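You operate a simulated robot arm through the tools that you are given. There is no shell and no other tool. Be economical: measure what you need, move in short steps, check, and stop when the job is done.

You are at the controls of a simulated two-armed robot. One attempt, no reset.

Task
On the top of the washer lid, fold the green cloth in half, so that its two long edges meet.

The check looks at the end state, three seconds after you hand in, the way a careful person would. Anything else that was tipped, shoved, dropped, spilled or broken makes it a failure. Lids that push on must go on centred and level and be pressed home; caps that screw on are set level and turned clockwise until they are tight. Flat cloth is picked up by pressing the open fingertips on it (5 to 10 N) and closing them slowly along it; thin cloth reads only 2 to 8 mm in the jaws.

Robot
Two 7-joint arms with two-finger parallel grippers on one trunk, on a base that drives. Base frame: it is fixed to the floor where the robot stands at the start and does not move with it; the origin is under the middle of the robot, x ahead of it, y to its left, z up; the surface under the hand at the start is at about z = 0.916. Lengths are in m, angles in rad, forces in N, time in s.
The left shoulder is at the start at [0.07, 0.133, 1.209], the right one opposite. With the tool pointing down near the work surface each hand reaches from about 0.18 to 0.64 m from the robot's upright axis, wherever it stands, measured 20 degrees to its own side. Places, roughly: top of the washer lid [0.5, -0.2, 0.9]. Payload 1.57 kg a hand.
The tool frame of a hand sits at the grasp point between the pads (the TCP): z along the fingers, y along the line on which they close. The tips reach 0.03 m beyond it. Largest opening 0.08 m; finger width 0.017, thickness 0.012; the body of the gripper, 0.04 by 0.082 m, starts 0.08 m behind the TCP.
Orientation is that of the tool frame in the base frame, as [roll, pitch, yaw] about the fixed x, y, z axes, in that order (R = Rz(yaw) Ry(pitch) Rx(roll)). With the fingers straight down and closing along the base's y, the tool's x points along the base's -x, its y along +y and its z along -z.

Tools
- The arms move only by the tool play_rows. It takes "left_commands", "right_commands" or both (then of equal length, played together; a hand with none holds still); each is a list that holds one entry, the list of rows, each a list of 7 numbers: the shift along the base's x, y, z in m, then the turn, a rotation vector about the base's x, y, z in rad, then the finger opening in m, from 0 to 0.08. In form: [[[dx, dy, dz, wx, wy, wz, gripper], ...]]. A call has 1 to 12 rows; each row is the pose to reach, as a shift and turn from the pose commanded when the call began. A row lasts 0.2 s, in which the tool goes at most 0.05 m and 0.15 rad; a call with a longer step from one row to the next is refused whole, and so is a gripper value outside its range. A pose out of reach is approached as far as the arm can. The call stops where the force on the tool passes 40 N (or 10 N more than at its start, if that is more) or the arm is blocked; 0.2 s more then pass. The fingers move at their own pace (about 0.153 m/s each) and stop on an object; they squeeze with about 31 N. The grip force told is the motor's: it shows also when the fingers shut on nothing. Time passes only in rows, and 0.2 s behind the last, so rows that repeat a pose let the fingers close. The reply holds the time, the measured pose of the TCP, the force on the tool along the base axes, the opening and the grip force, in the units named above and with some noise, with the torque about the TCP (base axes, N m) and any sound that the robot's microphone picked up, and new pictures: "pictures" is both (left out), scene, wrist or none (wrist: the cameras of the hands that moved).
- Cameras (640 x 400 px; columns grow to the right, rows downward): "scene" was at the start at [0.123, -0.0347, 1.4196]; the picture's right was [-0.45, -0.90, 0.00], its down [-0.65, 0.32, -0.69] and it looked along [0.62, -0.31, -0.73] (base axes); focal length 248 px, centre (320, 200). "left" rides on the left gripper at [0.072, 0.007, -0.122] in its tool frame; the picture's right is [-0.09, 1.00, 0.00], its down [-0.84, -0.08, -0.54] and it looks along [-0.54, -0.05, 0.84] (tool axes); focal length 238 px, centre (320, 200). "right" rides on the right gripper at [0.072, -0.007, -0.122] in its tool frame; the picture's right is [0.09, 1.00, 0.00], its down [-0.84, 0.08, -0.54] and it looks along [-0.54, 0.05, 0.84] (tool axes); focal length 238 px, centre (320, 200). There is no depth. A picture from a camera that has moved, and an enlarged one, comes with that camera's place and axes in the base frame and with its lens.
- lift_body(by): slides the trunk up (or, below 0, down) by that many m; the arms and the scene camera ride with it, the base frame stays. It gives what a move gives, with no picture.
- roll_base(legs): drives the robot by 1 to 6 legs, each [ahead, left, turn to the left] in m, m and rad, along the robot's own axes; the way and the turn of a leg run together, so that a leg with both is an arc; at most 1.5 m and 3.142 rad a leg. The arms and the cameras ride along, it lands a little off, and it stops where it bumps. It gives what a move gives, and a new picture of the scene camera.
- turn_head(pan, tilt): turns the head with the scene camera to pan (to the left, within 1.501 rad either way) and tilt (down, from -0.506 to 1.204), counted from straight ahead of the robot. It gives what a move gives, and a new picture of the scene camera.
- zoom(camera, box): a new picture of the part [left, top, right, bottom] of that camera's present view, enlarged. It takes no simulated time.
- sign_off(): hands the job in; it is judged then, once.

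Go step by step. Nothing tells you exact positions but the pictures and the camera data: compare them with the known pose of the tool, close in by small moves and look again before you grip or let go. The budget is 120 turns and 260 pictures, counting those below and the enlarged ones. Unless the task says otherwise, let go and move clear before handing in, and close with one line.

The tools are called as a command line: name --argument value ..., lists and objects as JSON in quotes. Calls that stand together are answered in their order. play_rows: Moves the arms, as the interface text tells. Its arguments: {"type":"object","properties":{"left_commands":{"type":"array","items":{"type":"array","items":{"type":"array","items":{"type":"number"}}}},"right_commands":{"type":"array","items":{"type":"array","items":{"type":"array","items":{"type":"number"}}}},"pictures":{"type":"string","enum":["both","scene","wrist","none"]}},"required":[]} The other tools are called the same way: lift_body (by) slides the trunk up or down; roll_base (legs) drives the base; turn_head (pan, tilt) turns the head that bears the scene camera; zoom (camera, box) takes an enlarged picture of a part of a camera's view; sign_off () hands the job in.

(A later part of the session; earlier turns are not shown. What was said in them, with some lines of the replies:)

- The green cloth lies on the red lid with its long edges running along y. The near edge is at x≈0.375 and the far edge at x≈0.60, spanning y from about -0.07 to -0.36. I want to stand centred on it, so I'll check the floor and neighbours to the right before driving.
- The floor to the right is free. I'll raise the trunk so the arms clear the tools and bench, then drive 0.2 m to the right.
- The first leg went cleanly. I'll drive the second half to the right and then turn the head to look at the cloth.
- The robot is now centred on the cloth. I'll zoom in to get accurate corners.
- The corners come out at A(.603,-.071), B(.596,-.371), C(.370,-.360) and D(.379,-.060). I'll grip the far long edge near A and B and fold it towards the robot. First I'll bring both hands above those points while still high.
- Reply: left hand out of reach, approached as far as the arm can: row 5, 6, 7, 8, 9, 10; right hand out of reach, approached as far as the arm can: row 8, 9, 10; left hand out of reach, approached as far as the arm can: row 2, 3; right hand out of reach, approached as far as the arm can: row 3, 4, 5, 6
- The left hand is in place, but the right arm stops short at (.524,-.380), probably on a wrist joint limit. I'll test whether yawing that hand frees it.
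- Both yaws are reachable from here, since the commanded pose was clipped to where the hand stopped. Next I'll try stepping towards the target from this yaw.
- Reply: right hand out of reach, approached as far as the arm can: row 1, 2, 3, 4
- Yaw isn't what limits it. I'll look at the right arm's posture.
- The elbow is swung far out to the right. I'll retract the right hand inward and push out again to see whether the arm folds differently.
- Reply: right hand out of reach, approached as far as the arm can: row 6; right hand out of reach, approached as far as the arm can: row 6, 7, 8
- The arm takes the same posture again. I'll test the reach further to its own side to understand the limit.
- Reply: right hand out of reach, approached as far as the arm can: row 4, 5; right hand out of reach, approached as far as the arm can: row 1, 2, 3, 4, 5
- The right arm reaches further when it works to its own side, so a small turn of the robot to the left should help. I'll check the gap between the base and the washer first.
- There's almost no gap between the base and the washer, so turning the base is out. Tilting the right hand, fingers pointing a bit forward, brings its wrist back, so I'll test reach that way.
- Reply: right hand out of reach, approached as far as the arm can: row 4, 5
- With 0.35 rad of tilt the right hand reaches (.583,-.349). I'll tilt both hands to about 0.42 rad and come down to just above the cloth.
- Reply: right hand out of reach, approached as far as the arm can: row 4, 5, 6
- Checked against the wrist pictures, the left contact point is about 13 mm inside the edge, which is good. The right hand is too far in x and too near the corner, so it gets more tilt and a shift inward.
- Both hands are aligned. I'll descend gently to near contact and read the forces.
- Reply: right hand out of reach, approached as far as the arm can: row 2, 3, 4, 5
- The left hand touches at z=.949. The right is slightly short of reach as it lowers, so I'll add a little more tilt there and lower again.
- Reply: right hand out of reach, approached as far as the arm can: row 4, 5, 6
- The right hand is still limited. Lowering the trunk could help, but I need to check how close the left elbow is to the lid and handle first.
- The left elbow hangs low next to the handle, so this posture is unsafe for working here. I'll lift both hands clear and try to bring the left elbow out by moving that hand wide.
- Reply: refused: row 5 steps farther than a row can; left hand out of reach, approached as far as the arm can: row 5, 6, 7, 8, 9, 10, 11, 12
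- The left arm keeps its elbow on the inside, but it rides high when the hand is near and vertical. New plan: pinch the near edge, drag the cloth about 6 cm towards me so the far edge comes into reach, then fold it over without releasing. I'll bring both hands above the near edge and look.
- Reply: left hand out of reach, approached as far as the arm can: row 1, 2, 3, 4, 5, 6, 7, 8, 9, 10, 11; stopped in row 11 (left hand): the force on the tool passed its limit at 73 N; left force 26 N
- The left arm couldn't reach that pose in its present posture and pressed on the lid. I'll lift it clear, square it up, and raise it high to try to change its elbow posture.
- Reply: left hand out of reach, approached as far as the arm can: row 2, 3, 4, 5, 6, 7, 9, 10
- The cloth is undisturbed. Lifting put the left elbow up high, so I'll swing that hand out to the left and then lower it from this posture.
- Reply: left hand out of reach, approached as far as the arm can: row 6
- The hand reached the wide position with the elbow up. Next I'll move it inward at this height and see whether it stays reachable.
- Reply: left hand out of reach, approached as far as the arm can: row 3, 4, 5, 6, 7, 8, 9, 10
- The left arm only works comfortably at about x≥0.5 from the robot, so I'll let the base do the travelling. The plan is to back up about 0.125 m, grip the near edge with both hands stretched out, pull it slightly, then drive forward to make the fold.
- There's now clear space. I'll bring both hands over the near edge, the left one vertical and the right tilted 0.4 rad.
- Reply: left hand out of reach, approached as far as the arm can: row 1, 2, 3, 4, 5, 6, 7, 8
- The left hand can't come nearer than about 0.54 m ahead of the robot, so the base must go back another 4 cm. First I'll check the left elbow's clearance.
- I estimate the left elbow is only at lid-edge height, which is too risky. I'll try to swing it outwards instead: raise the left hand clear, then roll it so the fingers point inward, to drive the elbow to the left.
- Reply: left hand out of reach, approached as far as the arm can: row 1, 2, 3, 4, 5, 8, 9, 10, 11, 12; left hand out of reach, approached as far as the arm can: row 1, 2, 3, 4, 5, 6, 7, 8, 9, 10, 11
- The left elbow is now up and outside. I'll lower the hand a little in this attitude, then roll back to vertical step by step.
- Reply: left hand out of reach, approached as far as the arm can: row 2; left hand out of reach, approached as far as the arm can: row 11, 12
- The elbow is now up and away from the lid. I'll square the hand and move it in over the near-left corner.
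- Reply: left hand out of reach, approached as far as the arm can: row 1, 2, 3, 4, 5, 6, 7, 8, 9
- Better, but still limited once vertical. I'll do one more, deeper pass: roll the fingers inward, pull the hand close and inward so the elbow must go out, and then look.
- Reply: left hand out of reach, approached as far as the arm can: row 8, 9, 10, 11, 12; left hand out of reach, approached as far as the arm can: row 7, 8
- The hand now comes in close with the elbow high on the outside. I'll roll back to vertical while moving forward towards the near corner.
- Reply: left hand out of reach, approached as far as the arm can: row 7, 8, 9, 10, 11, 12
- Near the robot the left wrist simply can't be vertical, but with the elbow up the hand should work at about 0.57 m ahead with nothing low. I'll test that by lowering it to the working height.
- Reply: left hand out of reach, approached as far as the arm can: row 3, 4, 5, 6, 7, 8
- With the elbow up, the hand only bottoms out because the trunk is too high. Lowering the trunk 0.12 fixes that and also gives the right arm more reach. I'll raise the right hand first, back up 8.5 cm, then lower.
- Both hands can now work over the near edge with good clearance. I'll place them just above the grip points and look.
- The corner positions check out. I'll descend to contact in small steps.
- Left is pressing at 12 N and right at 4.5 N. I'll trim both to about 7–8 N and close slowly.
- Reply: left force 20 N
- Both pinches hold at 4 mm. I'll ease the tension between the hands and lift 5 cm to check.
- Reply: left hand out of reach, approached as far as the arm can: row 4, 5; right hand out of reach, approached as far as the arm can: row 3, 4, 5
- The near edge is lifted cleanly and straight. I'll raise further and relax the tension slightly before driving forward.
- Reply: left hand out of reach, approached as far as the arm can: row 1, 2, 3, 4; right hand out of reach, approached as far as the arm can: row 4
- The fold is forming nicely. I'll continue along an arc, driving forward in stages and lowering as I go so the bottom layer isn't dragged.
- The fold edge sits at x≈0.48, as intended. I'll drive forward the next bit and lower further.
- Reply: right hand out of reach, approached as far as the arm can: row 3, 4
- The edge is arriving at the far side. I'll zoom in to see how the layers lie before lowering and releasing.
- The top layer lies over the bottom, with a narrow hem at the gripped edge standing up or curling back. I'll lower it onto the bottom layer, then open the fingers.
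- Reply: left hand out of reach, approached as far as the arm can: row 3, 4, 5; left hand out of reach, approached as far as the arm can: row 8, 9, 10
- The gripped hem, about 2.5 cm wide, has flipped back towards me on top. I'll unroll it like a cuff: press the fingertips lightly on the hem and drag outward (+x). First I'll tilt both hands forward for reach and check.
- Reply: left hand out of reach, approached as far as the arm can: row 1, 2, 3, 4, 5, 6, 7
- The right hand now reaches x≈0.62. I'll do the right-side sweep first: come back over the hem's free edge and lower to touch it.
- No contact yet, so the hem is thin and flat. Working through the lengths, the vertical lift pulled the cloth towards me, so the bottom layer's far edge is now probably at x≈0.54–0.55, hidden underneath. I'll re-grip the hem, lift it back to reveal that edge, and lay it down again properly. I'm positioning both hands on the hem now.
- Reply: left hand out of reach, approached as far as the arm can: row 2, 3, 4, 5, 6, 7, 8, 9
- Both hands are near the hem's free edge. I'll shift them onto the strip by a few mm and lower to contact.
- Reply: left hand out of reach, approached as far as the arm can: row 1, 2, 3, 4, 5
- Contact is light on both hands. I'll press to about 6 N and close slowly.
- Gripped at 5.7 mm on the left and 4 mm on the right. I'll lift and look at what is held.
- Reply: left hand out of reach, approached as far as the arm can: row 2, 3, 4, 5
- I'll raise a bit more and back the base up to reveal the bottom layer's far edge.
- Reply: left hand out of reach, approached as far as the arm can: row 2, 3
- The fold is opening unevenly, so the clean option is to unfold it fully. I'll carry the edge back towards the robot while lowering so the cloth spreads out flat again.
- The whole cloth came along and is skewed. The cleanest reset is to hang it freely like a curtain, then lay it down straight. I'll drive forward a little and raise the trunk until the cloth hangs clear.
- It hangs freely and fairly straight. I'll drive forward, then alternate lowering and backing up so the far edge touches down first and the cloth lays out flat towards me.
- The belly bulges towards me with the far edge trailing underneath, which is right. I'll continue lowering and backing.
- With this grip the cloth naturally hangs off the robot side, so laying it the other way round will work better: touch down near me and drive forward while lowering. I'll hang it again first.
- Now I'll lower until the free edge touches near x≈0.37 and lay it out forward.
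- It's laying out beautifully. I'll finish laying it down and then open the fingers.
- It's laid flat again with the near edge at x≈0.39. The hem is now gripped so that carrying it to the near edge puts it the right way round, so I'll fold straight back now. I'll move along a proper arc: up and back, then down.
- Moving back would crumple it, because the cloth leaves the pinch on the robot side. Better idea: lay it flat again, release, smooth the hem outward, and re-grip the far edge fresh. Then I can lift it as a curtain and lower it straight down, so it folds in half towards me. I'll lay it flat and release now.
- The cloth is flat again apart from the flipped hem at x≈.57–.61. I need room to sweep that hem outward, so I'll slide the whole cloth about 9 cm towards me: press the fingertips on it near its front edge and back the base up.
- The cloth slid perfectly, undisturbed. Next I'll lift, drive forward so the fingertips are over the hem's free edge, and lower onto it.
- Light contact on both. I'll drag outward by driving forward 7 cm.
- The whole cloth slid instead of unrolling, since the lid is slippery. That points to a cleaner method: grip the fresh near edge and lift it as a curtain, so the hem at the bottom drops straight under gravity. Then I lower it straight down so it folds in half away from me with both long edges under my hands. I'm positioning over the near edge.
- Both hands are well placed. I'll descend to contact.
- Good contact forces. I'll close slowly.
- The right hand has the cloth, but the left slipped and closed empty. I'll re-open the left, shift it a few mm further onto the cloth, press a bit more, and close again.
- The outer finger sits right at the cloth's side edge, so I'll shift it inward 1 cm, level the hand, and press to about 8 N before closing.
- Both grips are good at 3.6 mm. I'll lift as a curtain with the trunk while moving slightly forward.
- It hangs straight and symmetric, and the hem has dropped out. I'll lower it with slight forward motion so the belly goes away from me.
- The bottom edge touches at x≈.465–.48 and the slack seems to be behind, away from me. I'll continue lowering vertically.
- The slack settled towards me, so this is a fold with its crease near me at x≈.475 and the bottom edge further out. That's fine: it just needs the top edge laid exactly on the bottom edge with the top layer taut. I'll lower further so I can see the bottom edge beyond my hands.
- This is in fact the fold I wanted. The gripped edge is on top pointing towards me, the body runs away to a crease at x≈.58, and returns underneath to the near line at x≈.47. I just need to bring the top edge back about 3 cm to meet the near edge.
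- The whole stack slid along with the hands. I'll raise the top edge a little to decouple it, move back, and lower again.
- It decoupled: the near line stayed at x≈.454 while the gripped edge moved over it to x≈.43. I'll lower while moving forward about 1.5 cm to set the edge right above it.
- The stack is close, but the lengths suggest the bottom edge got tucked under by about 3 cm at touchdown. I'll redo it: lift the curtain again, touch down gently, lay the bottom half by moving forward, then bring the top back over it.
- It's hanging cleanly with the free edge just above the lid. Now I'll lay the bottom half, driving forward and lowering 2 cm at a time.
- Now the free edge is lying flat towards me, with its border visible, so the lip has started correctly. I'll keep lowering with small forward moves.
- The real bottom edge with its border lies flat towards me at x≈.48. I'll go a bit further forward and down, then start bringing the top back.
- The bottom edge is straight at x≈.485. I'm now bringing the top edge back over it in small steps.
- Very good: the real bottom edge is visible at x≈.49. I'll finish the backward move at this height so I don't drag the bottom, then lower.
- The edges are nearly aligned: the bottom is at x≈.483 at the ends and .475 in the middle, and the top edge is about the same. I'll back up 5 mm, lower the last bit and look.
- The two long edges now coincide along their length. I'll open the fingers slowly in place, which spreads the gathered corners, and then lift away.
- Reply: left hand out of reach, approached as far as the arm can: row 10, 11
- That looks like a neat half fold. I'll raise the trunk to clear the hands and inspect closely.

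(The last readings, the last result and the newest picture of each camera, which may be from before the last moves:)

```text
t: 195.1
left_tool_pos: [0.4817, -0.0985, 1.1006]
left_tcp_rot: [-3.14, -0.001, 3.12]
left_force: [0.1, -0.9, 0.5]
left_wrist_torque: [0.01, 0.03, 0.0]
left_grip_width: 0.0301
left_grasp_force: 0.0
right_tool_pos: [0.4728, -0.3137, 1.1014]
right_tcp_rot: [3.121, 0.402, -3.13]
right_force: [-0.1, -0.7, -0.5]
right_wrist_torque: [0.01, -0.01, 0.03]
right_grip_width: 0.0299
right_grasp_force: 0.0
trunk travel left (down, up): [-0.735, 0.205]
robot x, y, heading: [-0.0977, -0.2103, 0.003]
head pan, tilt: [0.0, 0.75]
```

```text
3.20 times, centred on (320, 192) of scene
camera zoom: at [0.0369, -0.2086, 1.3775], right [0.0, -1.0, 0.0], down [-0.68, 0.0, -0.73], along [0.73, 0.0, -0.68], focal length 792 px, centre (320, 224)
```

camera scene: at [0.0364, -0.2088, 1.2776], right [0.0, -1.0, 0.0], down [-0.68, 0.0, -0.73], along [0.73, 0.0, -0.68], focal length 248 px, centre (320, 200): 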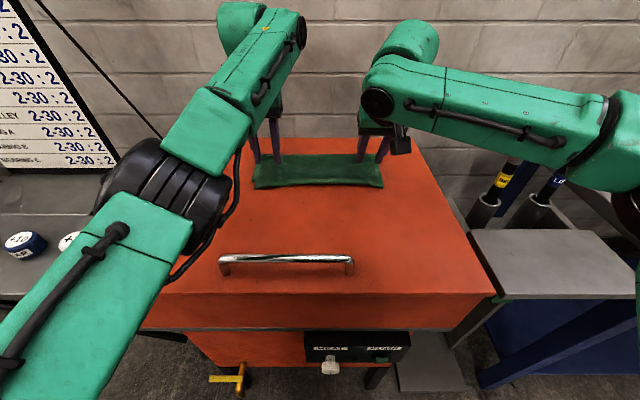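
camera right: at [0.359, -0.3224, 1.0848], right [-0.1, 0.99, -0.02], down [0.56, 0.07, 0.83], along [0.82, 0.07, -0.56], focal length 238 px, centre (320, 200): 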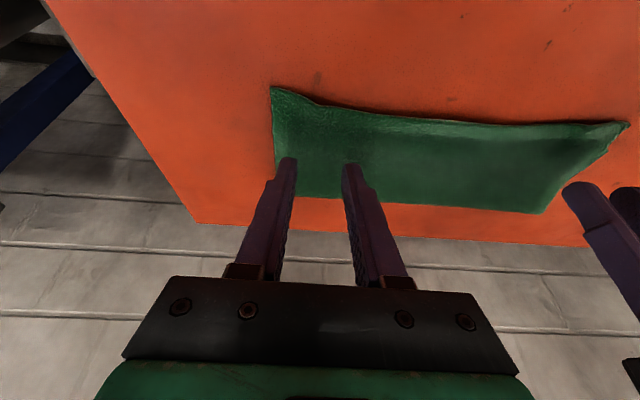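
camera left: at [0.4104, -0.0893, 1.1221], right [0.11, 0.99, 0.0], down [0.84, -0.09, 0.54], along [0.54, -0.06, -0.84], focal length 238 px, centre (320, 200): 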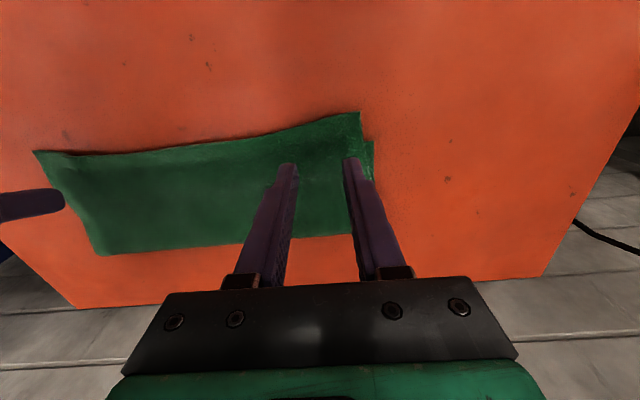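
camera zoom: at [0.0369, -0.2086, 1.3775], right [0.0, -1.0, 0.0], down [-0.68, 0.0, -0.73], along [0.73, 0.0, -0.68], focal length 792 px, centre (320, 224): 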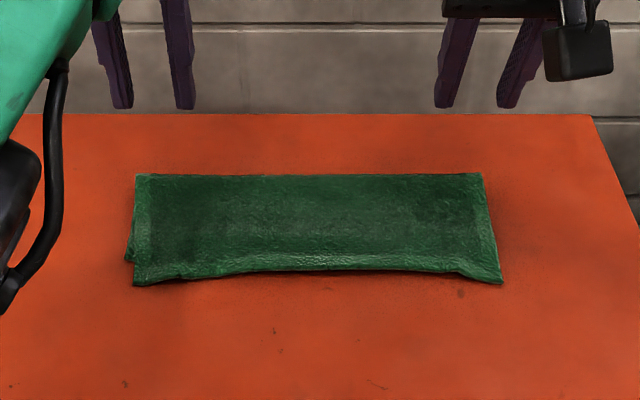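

The fold is nearly right: the middle aligns, but the top layer's corners overhang the bottom by about 2–2.5 cm, because the gathered cloth relaxed outward. I'll re-grip only the overhanging top corners, lift slightly, shift them about 2 cm forward and set them down.

roll_base --legs '[[-0.0165, 0, 0]]'

lift_body --by -0.125

play_rows --left_commands '[[[0, 0, -0.004, 0, 0, 0, 0.03], [0, 0, -0.008, 0, 0, 0, 0.03], [0, 0, -0.012, 0, 0, 0, 0.03]]]' --right_commands '[[[0.002, 0, -0.004, 0, 0, 0, 0.03], [0.003, 0, -0.008, 0, 0, 0, 0.03], [0.003, 0, -0.012, 0, 0, 0, 0.03]]]' --pictures "wrist"

```text
t: 195.9
left_tool_pos: [0.4697, -0.0976, 1.0978]
left_tcp_rot: [-3.141, -0.005, 3.121]
left_force: [-0.1, 0.6, -0.3]
left_wrist_torque: [-0.04, 0.01, -0.04]
left_grip_width: 0.0301
left_grasp_force: 0.2
right_tool_pos: [0.4591, -0.3132, 1.0987]
right_tcp_rot: [3.123, 0.396, -3.133]
right_force: [-0.4, 0.1, 0.3]
right_wrist_torque: [0.0, 0.02, -0.02]
right_grip_width: 0.0301
right_grasp_force: 0.1
trunk travel left (down, up): [-0.735, 0.205]
robot x, y, heading: [-0.1152, -0.2092, 0.001]
head pan, tilt: [0.0, 0.75]
camera scene: at [0.0249, -0.2088, 1.377], right [0.0, -1.0, 0.0], down [-0.68, 0.0, -0.73], along [0.73, 0.0, -0.68], focal length 248 px, centre (320, 200)
```

scene: 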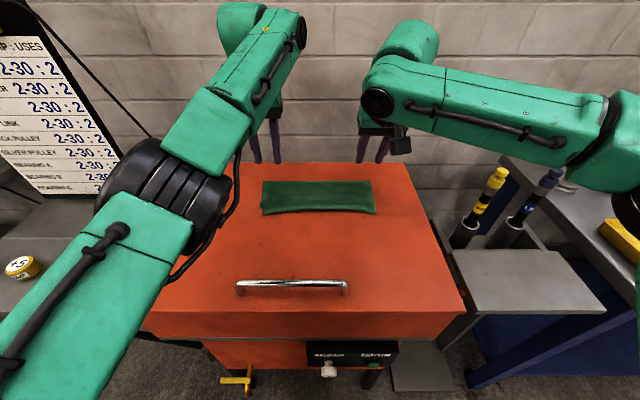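

```text
t: 197.4
left_tool_pos: [0.4662, -0.0976, 0.9749]
left_tcp_rot: [-3.14, -0.003, 3.121]
left_force: [0.5, 0.1, 0.6]
left_wrist_torque: [0.04, 0.01, 0.01]
left_grip_width: 0.03
left_grasp_force: 0.0
right_tool_pos: [0.4552, -0.313, 0.9763]
right_tcp_rot: [3.121, 0.401, -3.132]
right_force: [0.0, 0.5, 0.2]
right_wrist_torque: [0.01, 0.0, -0.02]
right_grip_width: 0.0297
right_grasp_force: 0.1
trunk travel left (down, up): [-0.61, 0.33]
robot x, y, heading: [-0.1149, -0.2058, 0.003]
head pan, tilt: [0.0, 0.75]
```

```text
t: 198.2
left_tool_pos: [0.4668, -0.0977, 0.9633]
left_tcp_rot: [-3.136, -0.001, 3.121]
left_force: [0.0, -0.6, 1.1]
left_wrist_torque: [0.01, 0.01, -0.02]
left_grip_width: 0.03
left_grasp_force: 0.1
right_tool_pos: [0.4592, -0.3121, 0.9646]
right_tcp_rot: [3.123, 0.402, -3.131]
right_force: [-0.3, 0.5, -1.2]
right_wrist_torque: [0.0, -0.03, 0.01]
right_grip_width: 0.0301
right_grasp_force: 0.1
trunk travel left (down, up): [-0.61, 0.33]
robot x, y, heading: [-0.1185, -0.2134, 0.006]
head pan, tilt: [0.0, 0.75]
camera right: at [0.3457, -0.3222, 1.0474], right [-0.1, 0.99, -0.02], down [0.56, 0.07, 0.83], along [0.82, 0.07, -0.56], focal length 238 px, centre (320, 200)
camera left: at [0.395, -0.0892, 1.0848], right [0.11, 0.99, 0.0], down [0.84, -0.09, 0.54], along [0.54, -0.06, -0.84], focal length 238 px, centre (320, 200)
```

right: 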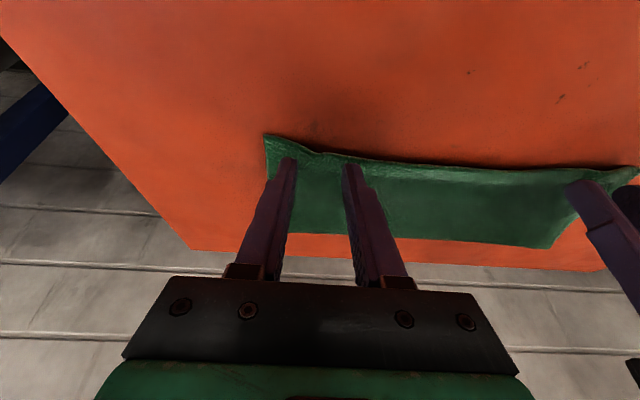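
left: 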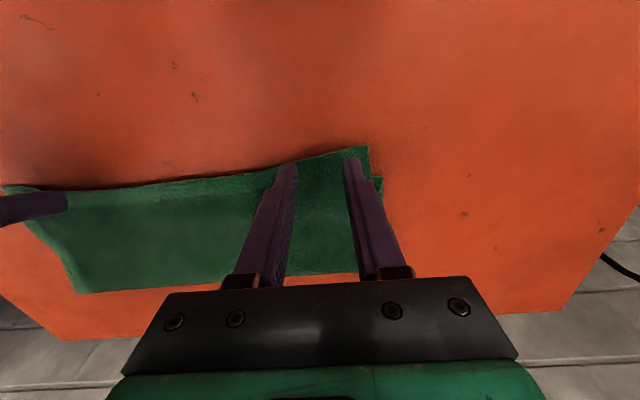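

The right contact would just miss the edge, so I'll nudge the right hand 1 cm forward and slightly outward, the left 3 mm forward, and go to contact.

play_rows --left_commands '[[[0.003, 0.002, 0, 0, 0, 0, 0.03], [0.003, 0.002, -0.005, 0, 0, 0, 0.03], [0.003, 0.002, -0.01, 0, 0, 0, 0.03], [0.003, 0.002, -0.013, 0, 0, 0, 0.03], [0.003, 0.002, -0.0145, 0, 0, 0, 0.03]]]' --right_commands '[[[0.01, -0.006, 0, 0, 0, 0, 0.03], [0.01, -0.006, -0.005, 0, 0, 0, 0.03], [0.01, -0.006, -0.01, 0, 0, 0, 0.03], [0.01, -0.006, -0.013, 0, 0, 0, 0.03], [0.01, -0.006, -0.0155, 0, 0, 0, 0.03]]]' --pictures "none"

```text
t: 199.4
left_tool_pos: [0.4689, -0.0952, 0.9495]
left_tcp_rot: [-3.141, 0.004, 3.122]
left_force: [2.8, -0.7, 11.2]
left_wrist_torque: [0.1, -0.14, -0.02]
left_grip_width: 0.0297
left_grasp_force: 0.1
right_tool_pos: [0.4661, -0.3204, 0.95]
right_tcp_rot: [3.124, 0.406, -3.132]
right_force: [1.8, -0.1, 5.7]
right_wrist_torque: [-0.02, -0.05, 0.03]
right_grip_width: 0.03
right_grasp_force: 0.0
trunk travel left (down, up): [-0.61, 0.33]
robot x, y, heading: [-0.1126, -0.2087, 0.003]
head pan, tilt: [0.0, 0.75]
```

Good contact. Closing slowly again.

play_rows --left_commands '[[[0, 0, 0, 0, 0, 0, 0.027], [0, 0, 0, 0, 0, 0, 0.024], [0, 0, 0, 0, 0, 0, 0.021], [0, 0, 0, 0, 0, 0, 0.018], [0, 0, 0, 0, 0, 0, 0.015], [0, 0, 0, 0, 0, 0, 0.012], [0, 0, 0, 0, 0, 0, 0.009], [0, 0, 0, 0, 0, 0, 0.006], [0, 0, 0, 0, 0, 0, 0.003], [0, 0, 0, 0, 0, 0, 0.0], [0, 0, 0, 0, 0, 0, 0.0]]]' --right_commands '[[[0, 0, -0.0005, 0, 0, 0, 0.027], [0, 0, -0.0005, 0, 0, 0, 0.024], [0, 0, -0.0005, 0, 0, 0, 0.021], [0, 0, -0.0005, 0, 0, 0, 0.018], [0, 0, -0.0005, 0, 0, 0, 0.015], [0, 0, -0.0005, 0, 0, 0, 0.012], [0, 0, -0.0005, 0, 0, 0, 0.009], [0, 0, -0.0005, 0, 0, 0, 0.006], [0, 0, -0.0005, 0, 0, 0, 0.003], [0, 0, -0.0005, 0, 0, 0, 0.0], [0, 0, -0.0005, 0, 0, 0, 0.0]]]' --pictures "wrist"

```text
t: 201.8
left_tool_pos: [0.4655, -0.0947, 0.9482]
left_tcp_rot: [-3.141, 0.002, 3.12]
left_force: [-0.6, -6.9, 12.2]
left_wrist_torque: [-0.12, -0.02, -0.03]
left_grip_width: 0.0038
left_grasp_force: 24.6
right_tool_pos: [0.4649, -0.3199, 0.9496]
right_tcp_rot: [3.12, 0.407, -3.131]
right_force: [-0.3, 5.9, 9.3]
right_wrist_torque: [0.14, -0.07, 0.09]
right_grip_width: 0.0035
right_grasp_force: 24.3
trunk travel left (down, up): [-0.61, 0.33]
robot x, y, heading: [-0.1156, -0.2132, 0.001]
head pan, tilt: [0.0, 0.75]
camera right: at [0.3516, -0.3295, 1.0323], right [-0.1, 0.99, -0.02], down [0.55, 0.07, 0.83], along [0.83, 0.08, -0.56], focal length 238 px, centre (320, 200)
camera left: at [0.3943, -0.0869, 1.0704], right [0.11, 0.99, 0.0], down [0.83, -0.09, 0.54], along [0.54, -0.06, -0.84], focal length 238 px, centre (320, 200)
```

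right: 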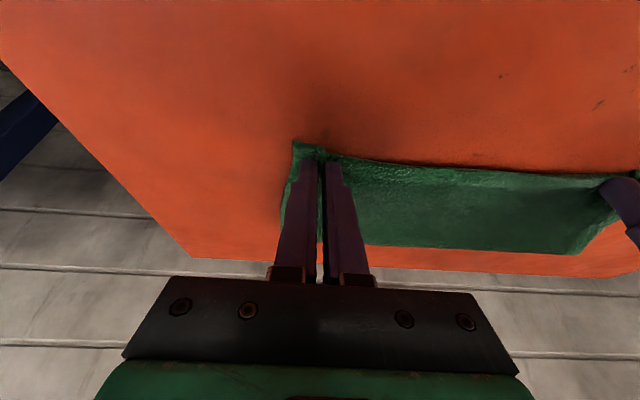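
left: 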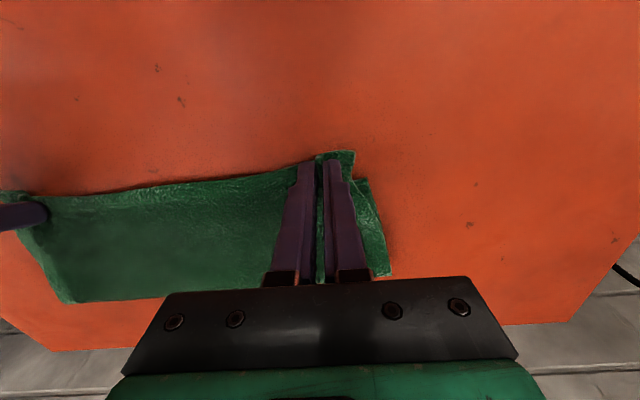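

Both top corners are held in a single layer. I'll lift slightly to see the bottom edge and shift forward.

lift_body --by 0.035

roll_base --legs '[[0.022, 0, 0]]'

zoom --camera "right" --box '[200, 0, 640, 275]'

zoom --camera "left" --box '[0, 50, 480, 350]'

```text
t: 202.6
left_tool_pos: [0.4694, -0.095, 0.9808]
left_tcp_rot: [-3.138, -0.002, 3.12]
left_force: [0.8, -6.2, 0.1]
left_wrist_torque: [-0.17, 0.01, -0.04]
left_grip_width: 0.0037
left_grasp_force: 24.4
right_tool_pos: [0.4686, -0.3211, 0.9815]
right_tcp_rot: [3.121, 0.403, -3.131]
right_force: [0.2, 6.0, -0.4]
right_wrist_torque: [0.18, 0.03, 0.13]
right_grip_width: 0.0034
right_grasp_force: 24.3
trunk travel left (down, up): [-0.645, 0.295]
robot x, y, heading: [-0.115, -0.2123, -0.0]
head pan, tilt: [0.0, 0.75]
```

```text
t: 203.4
left_tool_pos: [0.4882, -0.0943, 0.9829]
left_tcp_rot: [-3.138, 0.001, 3.121]
left_force: [-0.5, -5.7, 0.1]
left_wrist_torque: [-0.19, 0.01, -0.05]
left_grip_width: 0.0038
left_grasp_force: 24.4
right_tool_pos: [0.4879, -0.3201, 0.9848]
right_tcp_rot: [3.122, 0.404, -3.132]
right_force: [-0.7, 6.2, 0.7]
right_wrist_torque: [0.17, -0.01, 0.09]
right_grip_width: 0.0036
right_grasp_force: 24.9
trunk travel left (down, up): [-0.645, 0.295]
robot x, y, heading: [-0.0919, -0.2126, 0.004]
head pan, tilt: [0.0, 0.75]
camera scene: at [0.0383, -0.2085, 1.288], right [0.0, -1.0, 0.0], down [-0.68, 0.0, -0.73], along [0.73, 0.0, -0.68], focal length 248 px, centre (320, 200)
```

scene: 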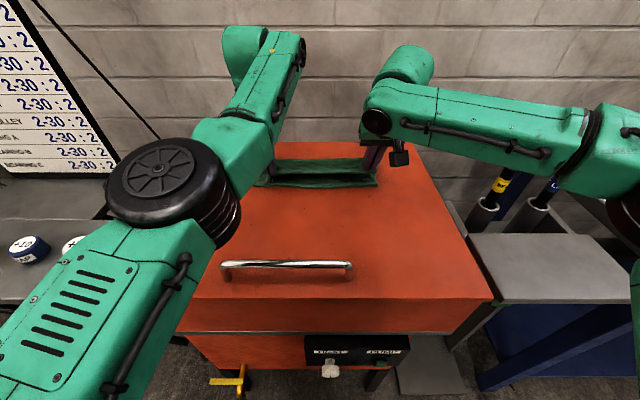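

```text
1.45 times, centred on (420, 138) of right
camera zoom: at [0.3739, -0.3292, 1.0672], right [-0.1, 0.99, -0.02], down [0.55, 0.07, 0.83], along [0.83, 0.07, -0.56], focal length 347 px, centre (174, 291)
```

zoom: 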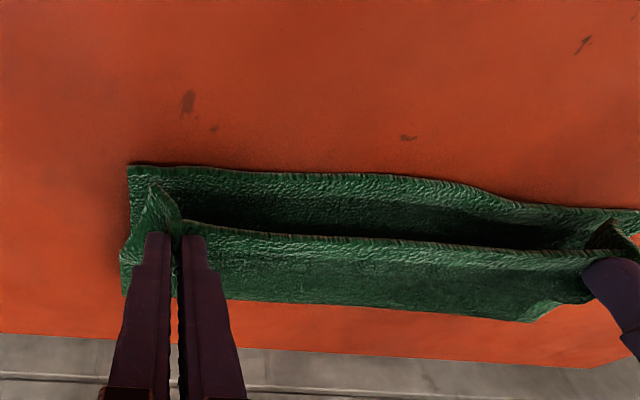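

```text
1.33 times, centred on (240, 200) of left
camera zoom: at [0.4165, -0.0863, 1.1053], right [0.11, 0.99, 0.0], down [0.83, -0.09, 0.54], along [0.54, -0.06, -0.84], focal length 318 px, centre (427, 200)
```

zoom: 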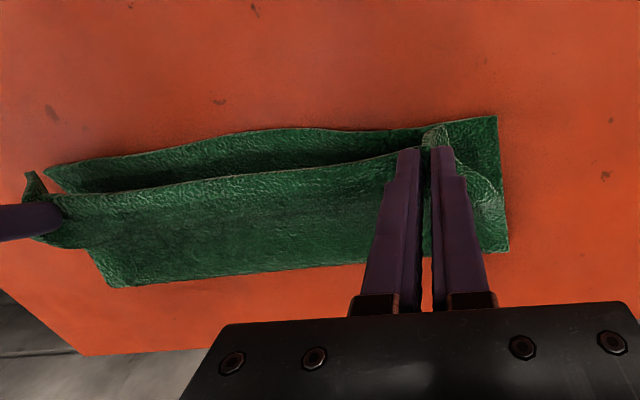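

The bottom edge is at x≈.483 (left) and .487 (right). A touch more forward on the left, then I'll lower and release.

roll_base --legs '[[0.006, 0, 0]]'

play_rows --right_commands '[[[-0.003, 0, 0, 0, 0, 0, 0.0], [-0.005, 0, 0, 0, 0, 0, 0.0]]]' --pictures "none"

lift_body --by -0.029

zoom --camera "right" --box '[200, 0, 640, 275]'

zoom --camera "left" --box '[0, 50, 480, 350]'

```text
t: 204.1
left_tool_pos: [0.4962, -0.0953, 0.9822]
left_tcp_rot: [-3.137, 0.0, 3.12]
left_force: [1.9, -6.0, 0.7]
left_wrist_torque: [-0.17, -0.03, -0.05]
left_grip_width: 0.0038
left_grasp_force: 24.6
right_tool_pos: [0.4954, -0.32, 0.9826]
right_tcp_rot: [3.121, 0.406, -3.133]
right_force: [-0.4, 6.5, -0.2]
right_wrist_torque: [0.16, -0.01, 0.04]
right_grip_width: 0.0033
right_grasp_force: 24.1
trunk travel left (down, up): [-0.645, 0.295]
robot x, y, heading: [-0.0867, -0.2115, 0.006]
head pan, tilt: [0.0, 0.75]
camera scene: at [0.0471, -0.2086, 1.2876], right [0.0, -1.0, 0.0], down [-0.68, 0.0, -0.73], along [0.73, 0.0, -0.68], focal length 248 px, centre (320, 200)
```

scene: 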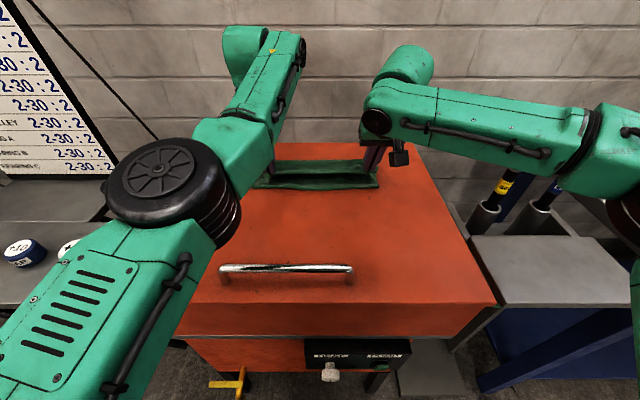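

```text
t: 204.7
left_tool_pos: [0.4962, -0.0956, 0.9824]
left_tcp_rot: [-3.138, -0.001, 3.121]
left_force: [-0.5, -5.5, -0.2]
left_wrist_torque: [-0.1, 0.01, -0.02]
left_grip_width: 0.0037
left_grasp_force: 24.5
right_tool_pos: [0.4902, -0.3207, 0.9843]
right_tcp_rot: [3.121, 0.405, -3.132]
right_force: [-0.3, 5.3, -0.1]
right_wrist_torque: [0.17, 0.03, 0.07]
right_grip_width: 0.0034
right_grasp_force: 24.2
trunk travel left (down, up): [-0.645, 0.295]
robot x, y, heading: [-0.0865, -0.2138, 0.004]
head pan, tilt: [0.0, 0.75]
```

```text
t: 205.5
left_tool_pos: [0.495, -0.0961, 0.9539]
left_tcp_rot: [-3.138, 0.0, 3.121]
left_force: [-0.4, -6.0, 5.4]
left_wrist_torque: [-0.2, 0.05, -0.06]
left_grip_width: 0.0036
left_grasp_force: 24.3
right_tool_pos: [0.49, -0.3197, 0.9543]
right_tcp_rot: [3.121, 0.405, -3.13]
right_force: [0.4, 5.9, 1.1]
right_wrist_torque: [0.15, 0.0, 0.08]
right_grip_width: 0.0034
right_grasp_force: 24.7
trunk travel left (down, up): [-0.616, 0.324]
robot x, y, heading: [-0.0895, -0.2093, 0.001]
head pan, tilt: [0.0, 0.75]
```

```text
1.45 times, centred on (420, 138) of right
camera zoom: at [0.3763, -0.3292, 1.0377], right [-0.1, 0.99, -0.02], down [0.55, 0.07, 0.83], along [0.83, 0.08, -0.56], focal length 347 px, centre (174, 291)
```

zoom: 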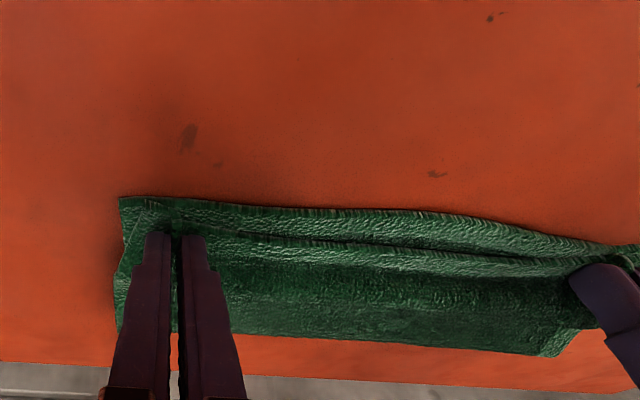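

```text
1.33 times, centred on (240, 200) of left
camera zoom: at [0.4243, -0.0868, 1.0755], right [0.11, 0.99, 0.0], down [0.83, -0.09, 0.54], along [0.54, -0.06, -0.84], focal length 318 px, centre (427, 200)
```

zoom: 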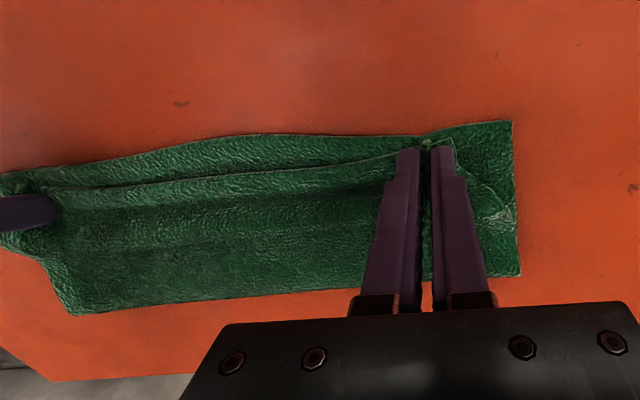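

After relaxing, the edges should end up within a few mm of each other. Releasing slowly now.

play_rows --left_commands '[[[0, 0, -0.001, 0, 0, 0, 0.006], [0, 0, -0.001, 0, 0, 0, 0.01], [0, 0, -0.001, 0, 0, 0, 0.014], [0, 0, -0.001, 0, 0, 0, 0.018], [0, 0, -0.001, 0, 0, 0, 0.022], [0, 0, -0.001, 0, 0, 0, 0.026], [0, 0, 0.004, 0, 0, 0, 0.028], [0, 0, 0.015, 0, 0, 0, 0.03], [0, 0, 0.03, 0, 0, 0, 0.03], [0, 0, 0.045, 0, 0, 0, 0.03], [0, 0, 0.045, 0, 0, 0, 0.03]]]' --right_commands '[[[0, 0, -0.002, 0, 0, 0, 0.006], [0, 0, -0.002, 0, 0, 0, 0.01], [0, 0, -0.002, 0, 0, 0, 0.014], [0, 0, -0.002, 0, 0, 0, 0.018], [0, 0, -0.002, 0, 0, 0, 0.022], [0, 0, -0.002, 0, 0, 0, 0.026], [0, 0, 0.004, 0, 0, 0, 0.028], [0, 0, 0.015, 0, 0, 0, 0.03], [0, 0, 0.03, 0, 0, 0, 0.03], [0, 0, 0.045, 0, 0, 0, 0.03], [0, 0, 0.045, 0, 0, 0, 0.03]]]' --pictures "none"

lift_body --by 0.1

zoom --camera "left" --box '[100, 60, 420, 260]'

zoom --camera "right" --box '[220, 0, 540, 200]'

zoom --camera "scene" --box '[220, 130, 420, 255]'

```text
t: 207.9
left_tool_pos: [0.4964, -0.0792, 0.9961]
left_tcp_rot: [-3.12, 0.04, -3.125]
left_force: [-0.9, 0.7, 0.1]
left_wrist_torque: [0.03, 0.01, -0.01]
left_grip_width: 0.0297
left_grasp_force: 0.2
left hand out of reach, approached as far as the arm can: row 9, 10
right_tool_pos: [0.4878, -0.3197, 0.9993]
right_tcp_rot: [3.121, 0.402, -3.132]
right_force: [0.0, -0.5, 0.0]
right_wrist_torque: [0.01, 0.01, 0.01]
right_grip_width: 0.0301
right_grasp_force: 0.2
trunk travel left (down, up): [-0.616, 0.324]
robot x, y, heading: [-0.0888, -0.2134, -0.001]
head pan, tilt: [0.0, 0.75]
```

```text
t: 209.2
left_tool_pos: [0.4971, -0.079, 1.0951]
left_tcp_rot: [-3.121, 0.038, -3.125]
left_force: [-0.1, 0.6, 0.3]
left_wrist_torque: [-0.03, -0.02, 0.0]
left_grip_width: 0.03
left_grasp_force: 0.0
right_tool_pos: [0.4881, -0.3187, 1.0997]
right_tcp_rot: [3.121, 0.402, -3.132]
right_force: [0.3, 0.0, 0.4]
right_wrist_torque: [-0.02, 0.02, -0.01]
right_grip_width: 0.0301
right_grasp_force: 0.0
trunk travel left (down, up): [-0.716, 0.224]
robot x, y, heading: [-0.0825, -0.2102, 0.001]
head pan, tilt: [0.0, 0.75]
```

```text
2.00 times, centred on (260, 160) of left
camera zoom: at [0.4199, -0.0711, 1.2147], right [0.08, 1.0, -0.02], down [0.82, -0.05, 0.57], along [0.57, -0.06, -0.82], focal length 477 px, centre (440, 280)
```

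zoom: 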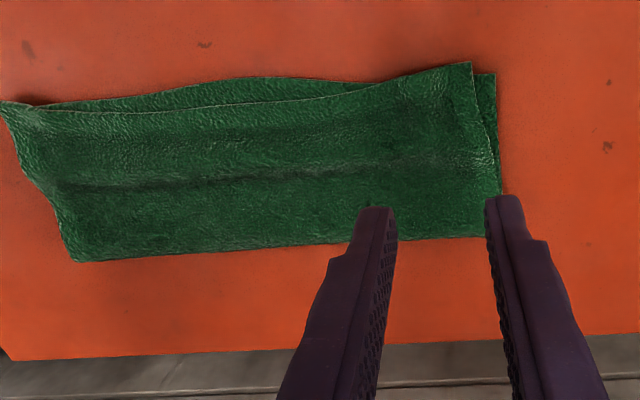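

```text
2.00 times, centred on (380, 100) of right
camera zoom: at [0.3742, -0.3291, 1.1825], right [-0.1, 0.99, -0.02], down [0.56, 0.07, 0.83], along [0.82, 0.08, -0.56], focal length 477 px, centre (200, 400)
```

zoom: 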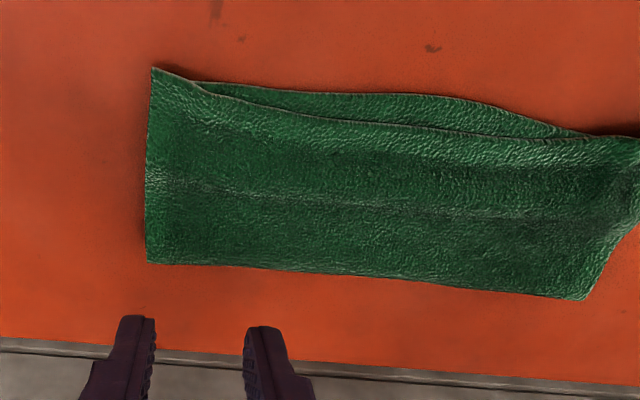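

```text
3.20 times, centred on (320, 192) of scene
camera zoom: at [0.0481, -0.2086, 1.3585], right [0.0, -1.0, 0.0], down [-0.68, 0.0, -0.73], along [0.73, 0.0, -0.68], focal length 792 px, centre (320, 224)
```

zoom: 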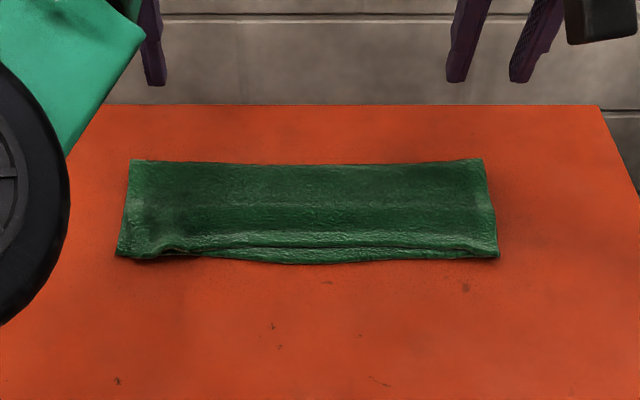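

The cloth is now folded in half: the corners are flush and the long edges meet along their length to within about a centimetre. I'll raise and back away, then do a final check of the surroundings.

lift_body --by 0.08

roll_base --legs '[[-0.15, 0, 0]]'

turn_head --pan 0.0 --tilt 0.6

```text
t: 210.4
left_tool_pos: [0.4968, -0.0793, 1.1763]
left_tcp_rot: [-3.121, 0.038, -3.124]
left_force: [-0.8, 0.7, 0.2]
left_wrist_torque: [0.01, 0.01, 0.0]
left_grip_width: 0.0301
left_grasp_force: 0.2
right_tool_pos: [0.4874, -0.32, 1.1799]
right_tcp_rot: [3.12, 0.404, -3.131]
right_force: [0.3, 0.4, -0.3]
right_wrist_torque: [0.02, 0.01, -0.01]
right_grip_width: 0.0301
right_grasp_force: 0.0
trunk travel left (down, up): [-0.796, 0.144]
robot x, y, heading: [-0.0868, -0.2116, 0.003]
head pan, tilt: [0.0, 0.75]
```

```text
t: 211.7
left_tool_pos: [0.3505, -0.0785, 1.1753]
left_tcp_rot: [-3.121, 0.035, -3.123]
left_force: [0.9, -0.2, -0.8]
left_wrist_torque: [-0.01, 0.02, 0.02]
left_grip_width: 0.0301
left_grasp_force: 0.1
right_tool_pos: [0.3402, -0.3183, 1.179]
right_tcp_rot: [3.119, 0.401, -3.13]
right_force: [-0.8, 0.0, 0.4]
right_wrist_torque: [-0.04, 0.01, -0.01]
right_grip_width: 0.03
right_grasp_force: 0.1
trunk travel left (down, up): [-0.796, 0.144]
robot x, y, heading: [-0.239, -0.2081, -0.0]
head pan, tilt: [0.0, 0.75]
camera scene: at [-0.0984, -0.2089, 1.4382], right [0.0, -1.0, 0.0], down [-0.68, 0.0, -0.73], along [0.73, 0.0, -0.68], focal length 248 px, centre (320, 200)
```

scene: 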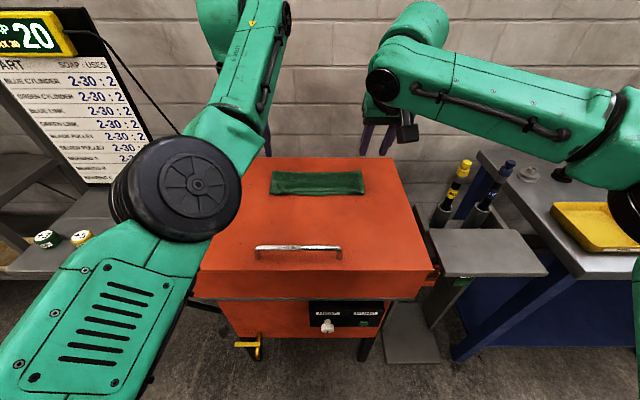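

```text
t: 212.4
left_tool_pos: [0.3471, -0.079, 1.1762]
left_tcp_rot: [-3.12, 0.038, -3.125]
left_force: [-0.3, 0.4, -1.1]
left_wrist_torque: [0.03, 0.02, 0.03]
left_grip_width: 0.03
left_grasp_force: 0.1
right_tool_pos: [0.3382, -0.3193, 1.1795]
right_tcp_rot: [3.121, 0.403, -3.131]
right_force: [-0.8, -0.9, 0.5]
right_wrist_torque: [0.0, 0.01, 0.03]
right_grip_width: 0.0303
right_grasp_force: 0.1
trunk travel left (down, up): [-0.796, 0.144]
robot x, y, heading: [-0.2341, -0.2119, 0.006]
head pan, tilt: [0.0, 0.6]
camera scene: at [-0.0964, -0.2089, 1.4514], right [0.0, -1.0, 0.0], down [-0.57, 0.0, -0.82], along [0.82, 0.0, -0.57], focal length 248 px, centre (320, 200)
```

scene: 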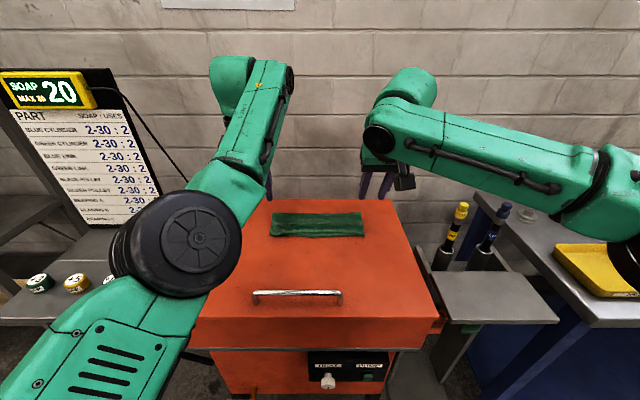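

The cloth lies folded in half on the washer lid, the hands are clear, and nothing around it looks disturbed. I'm handing in.

sign_off

```text
The job is handed in.
```

The green cloth is folded in half on the washer lid: the corners are flush, and the long edges meet to within about 1 cm, with the bottom edge showing slightly at the middle.
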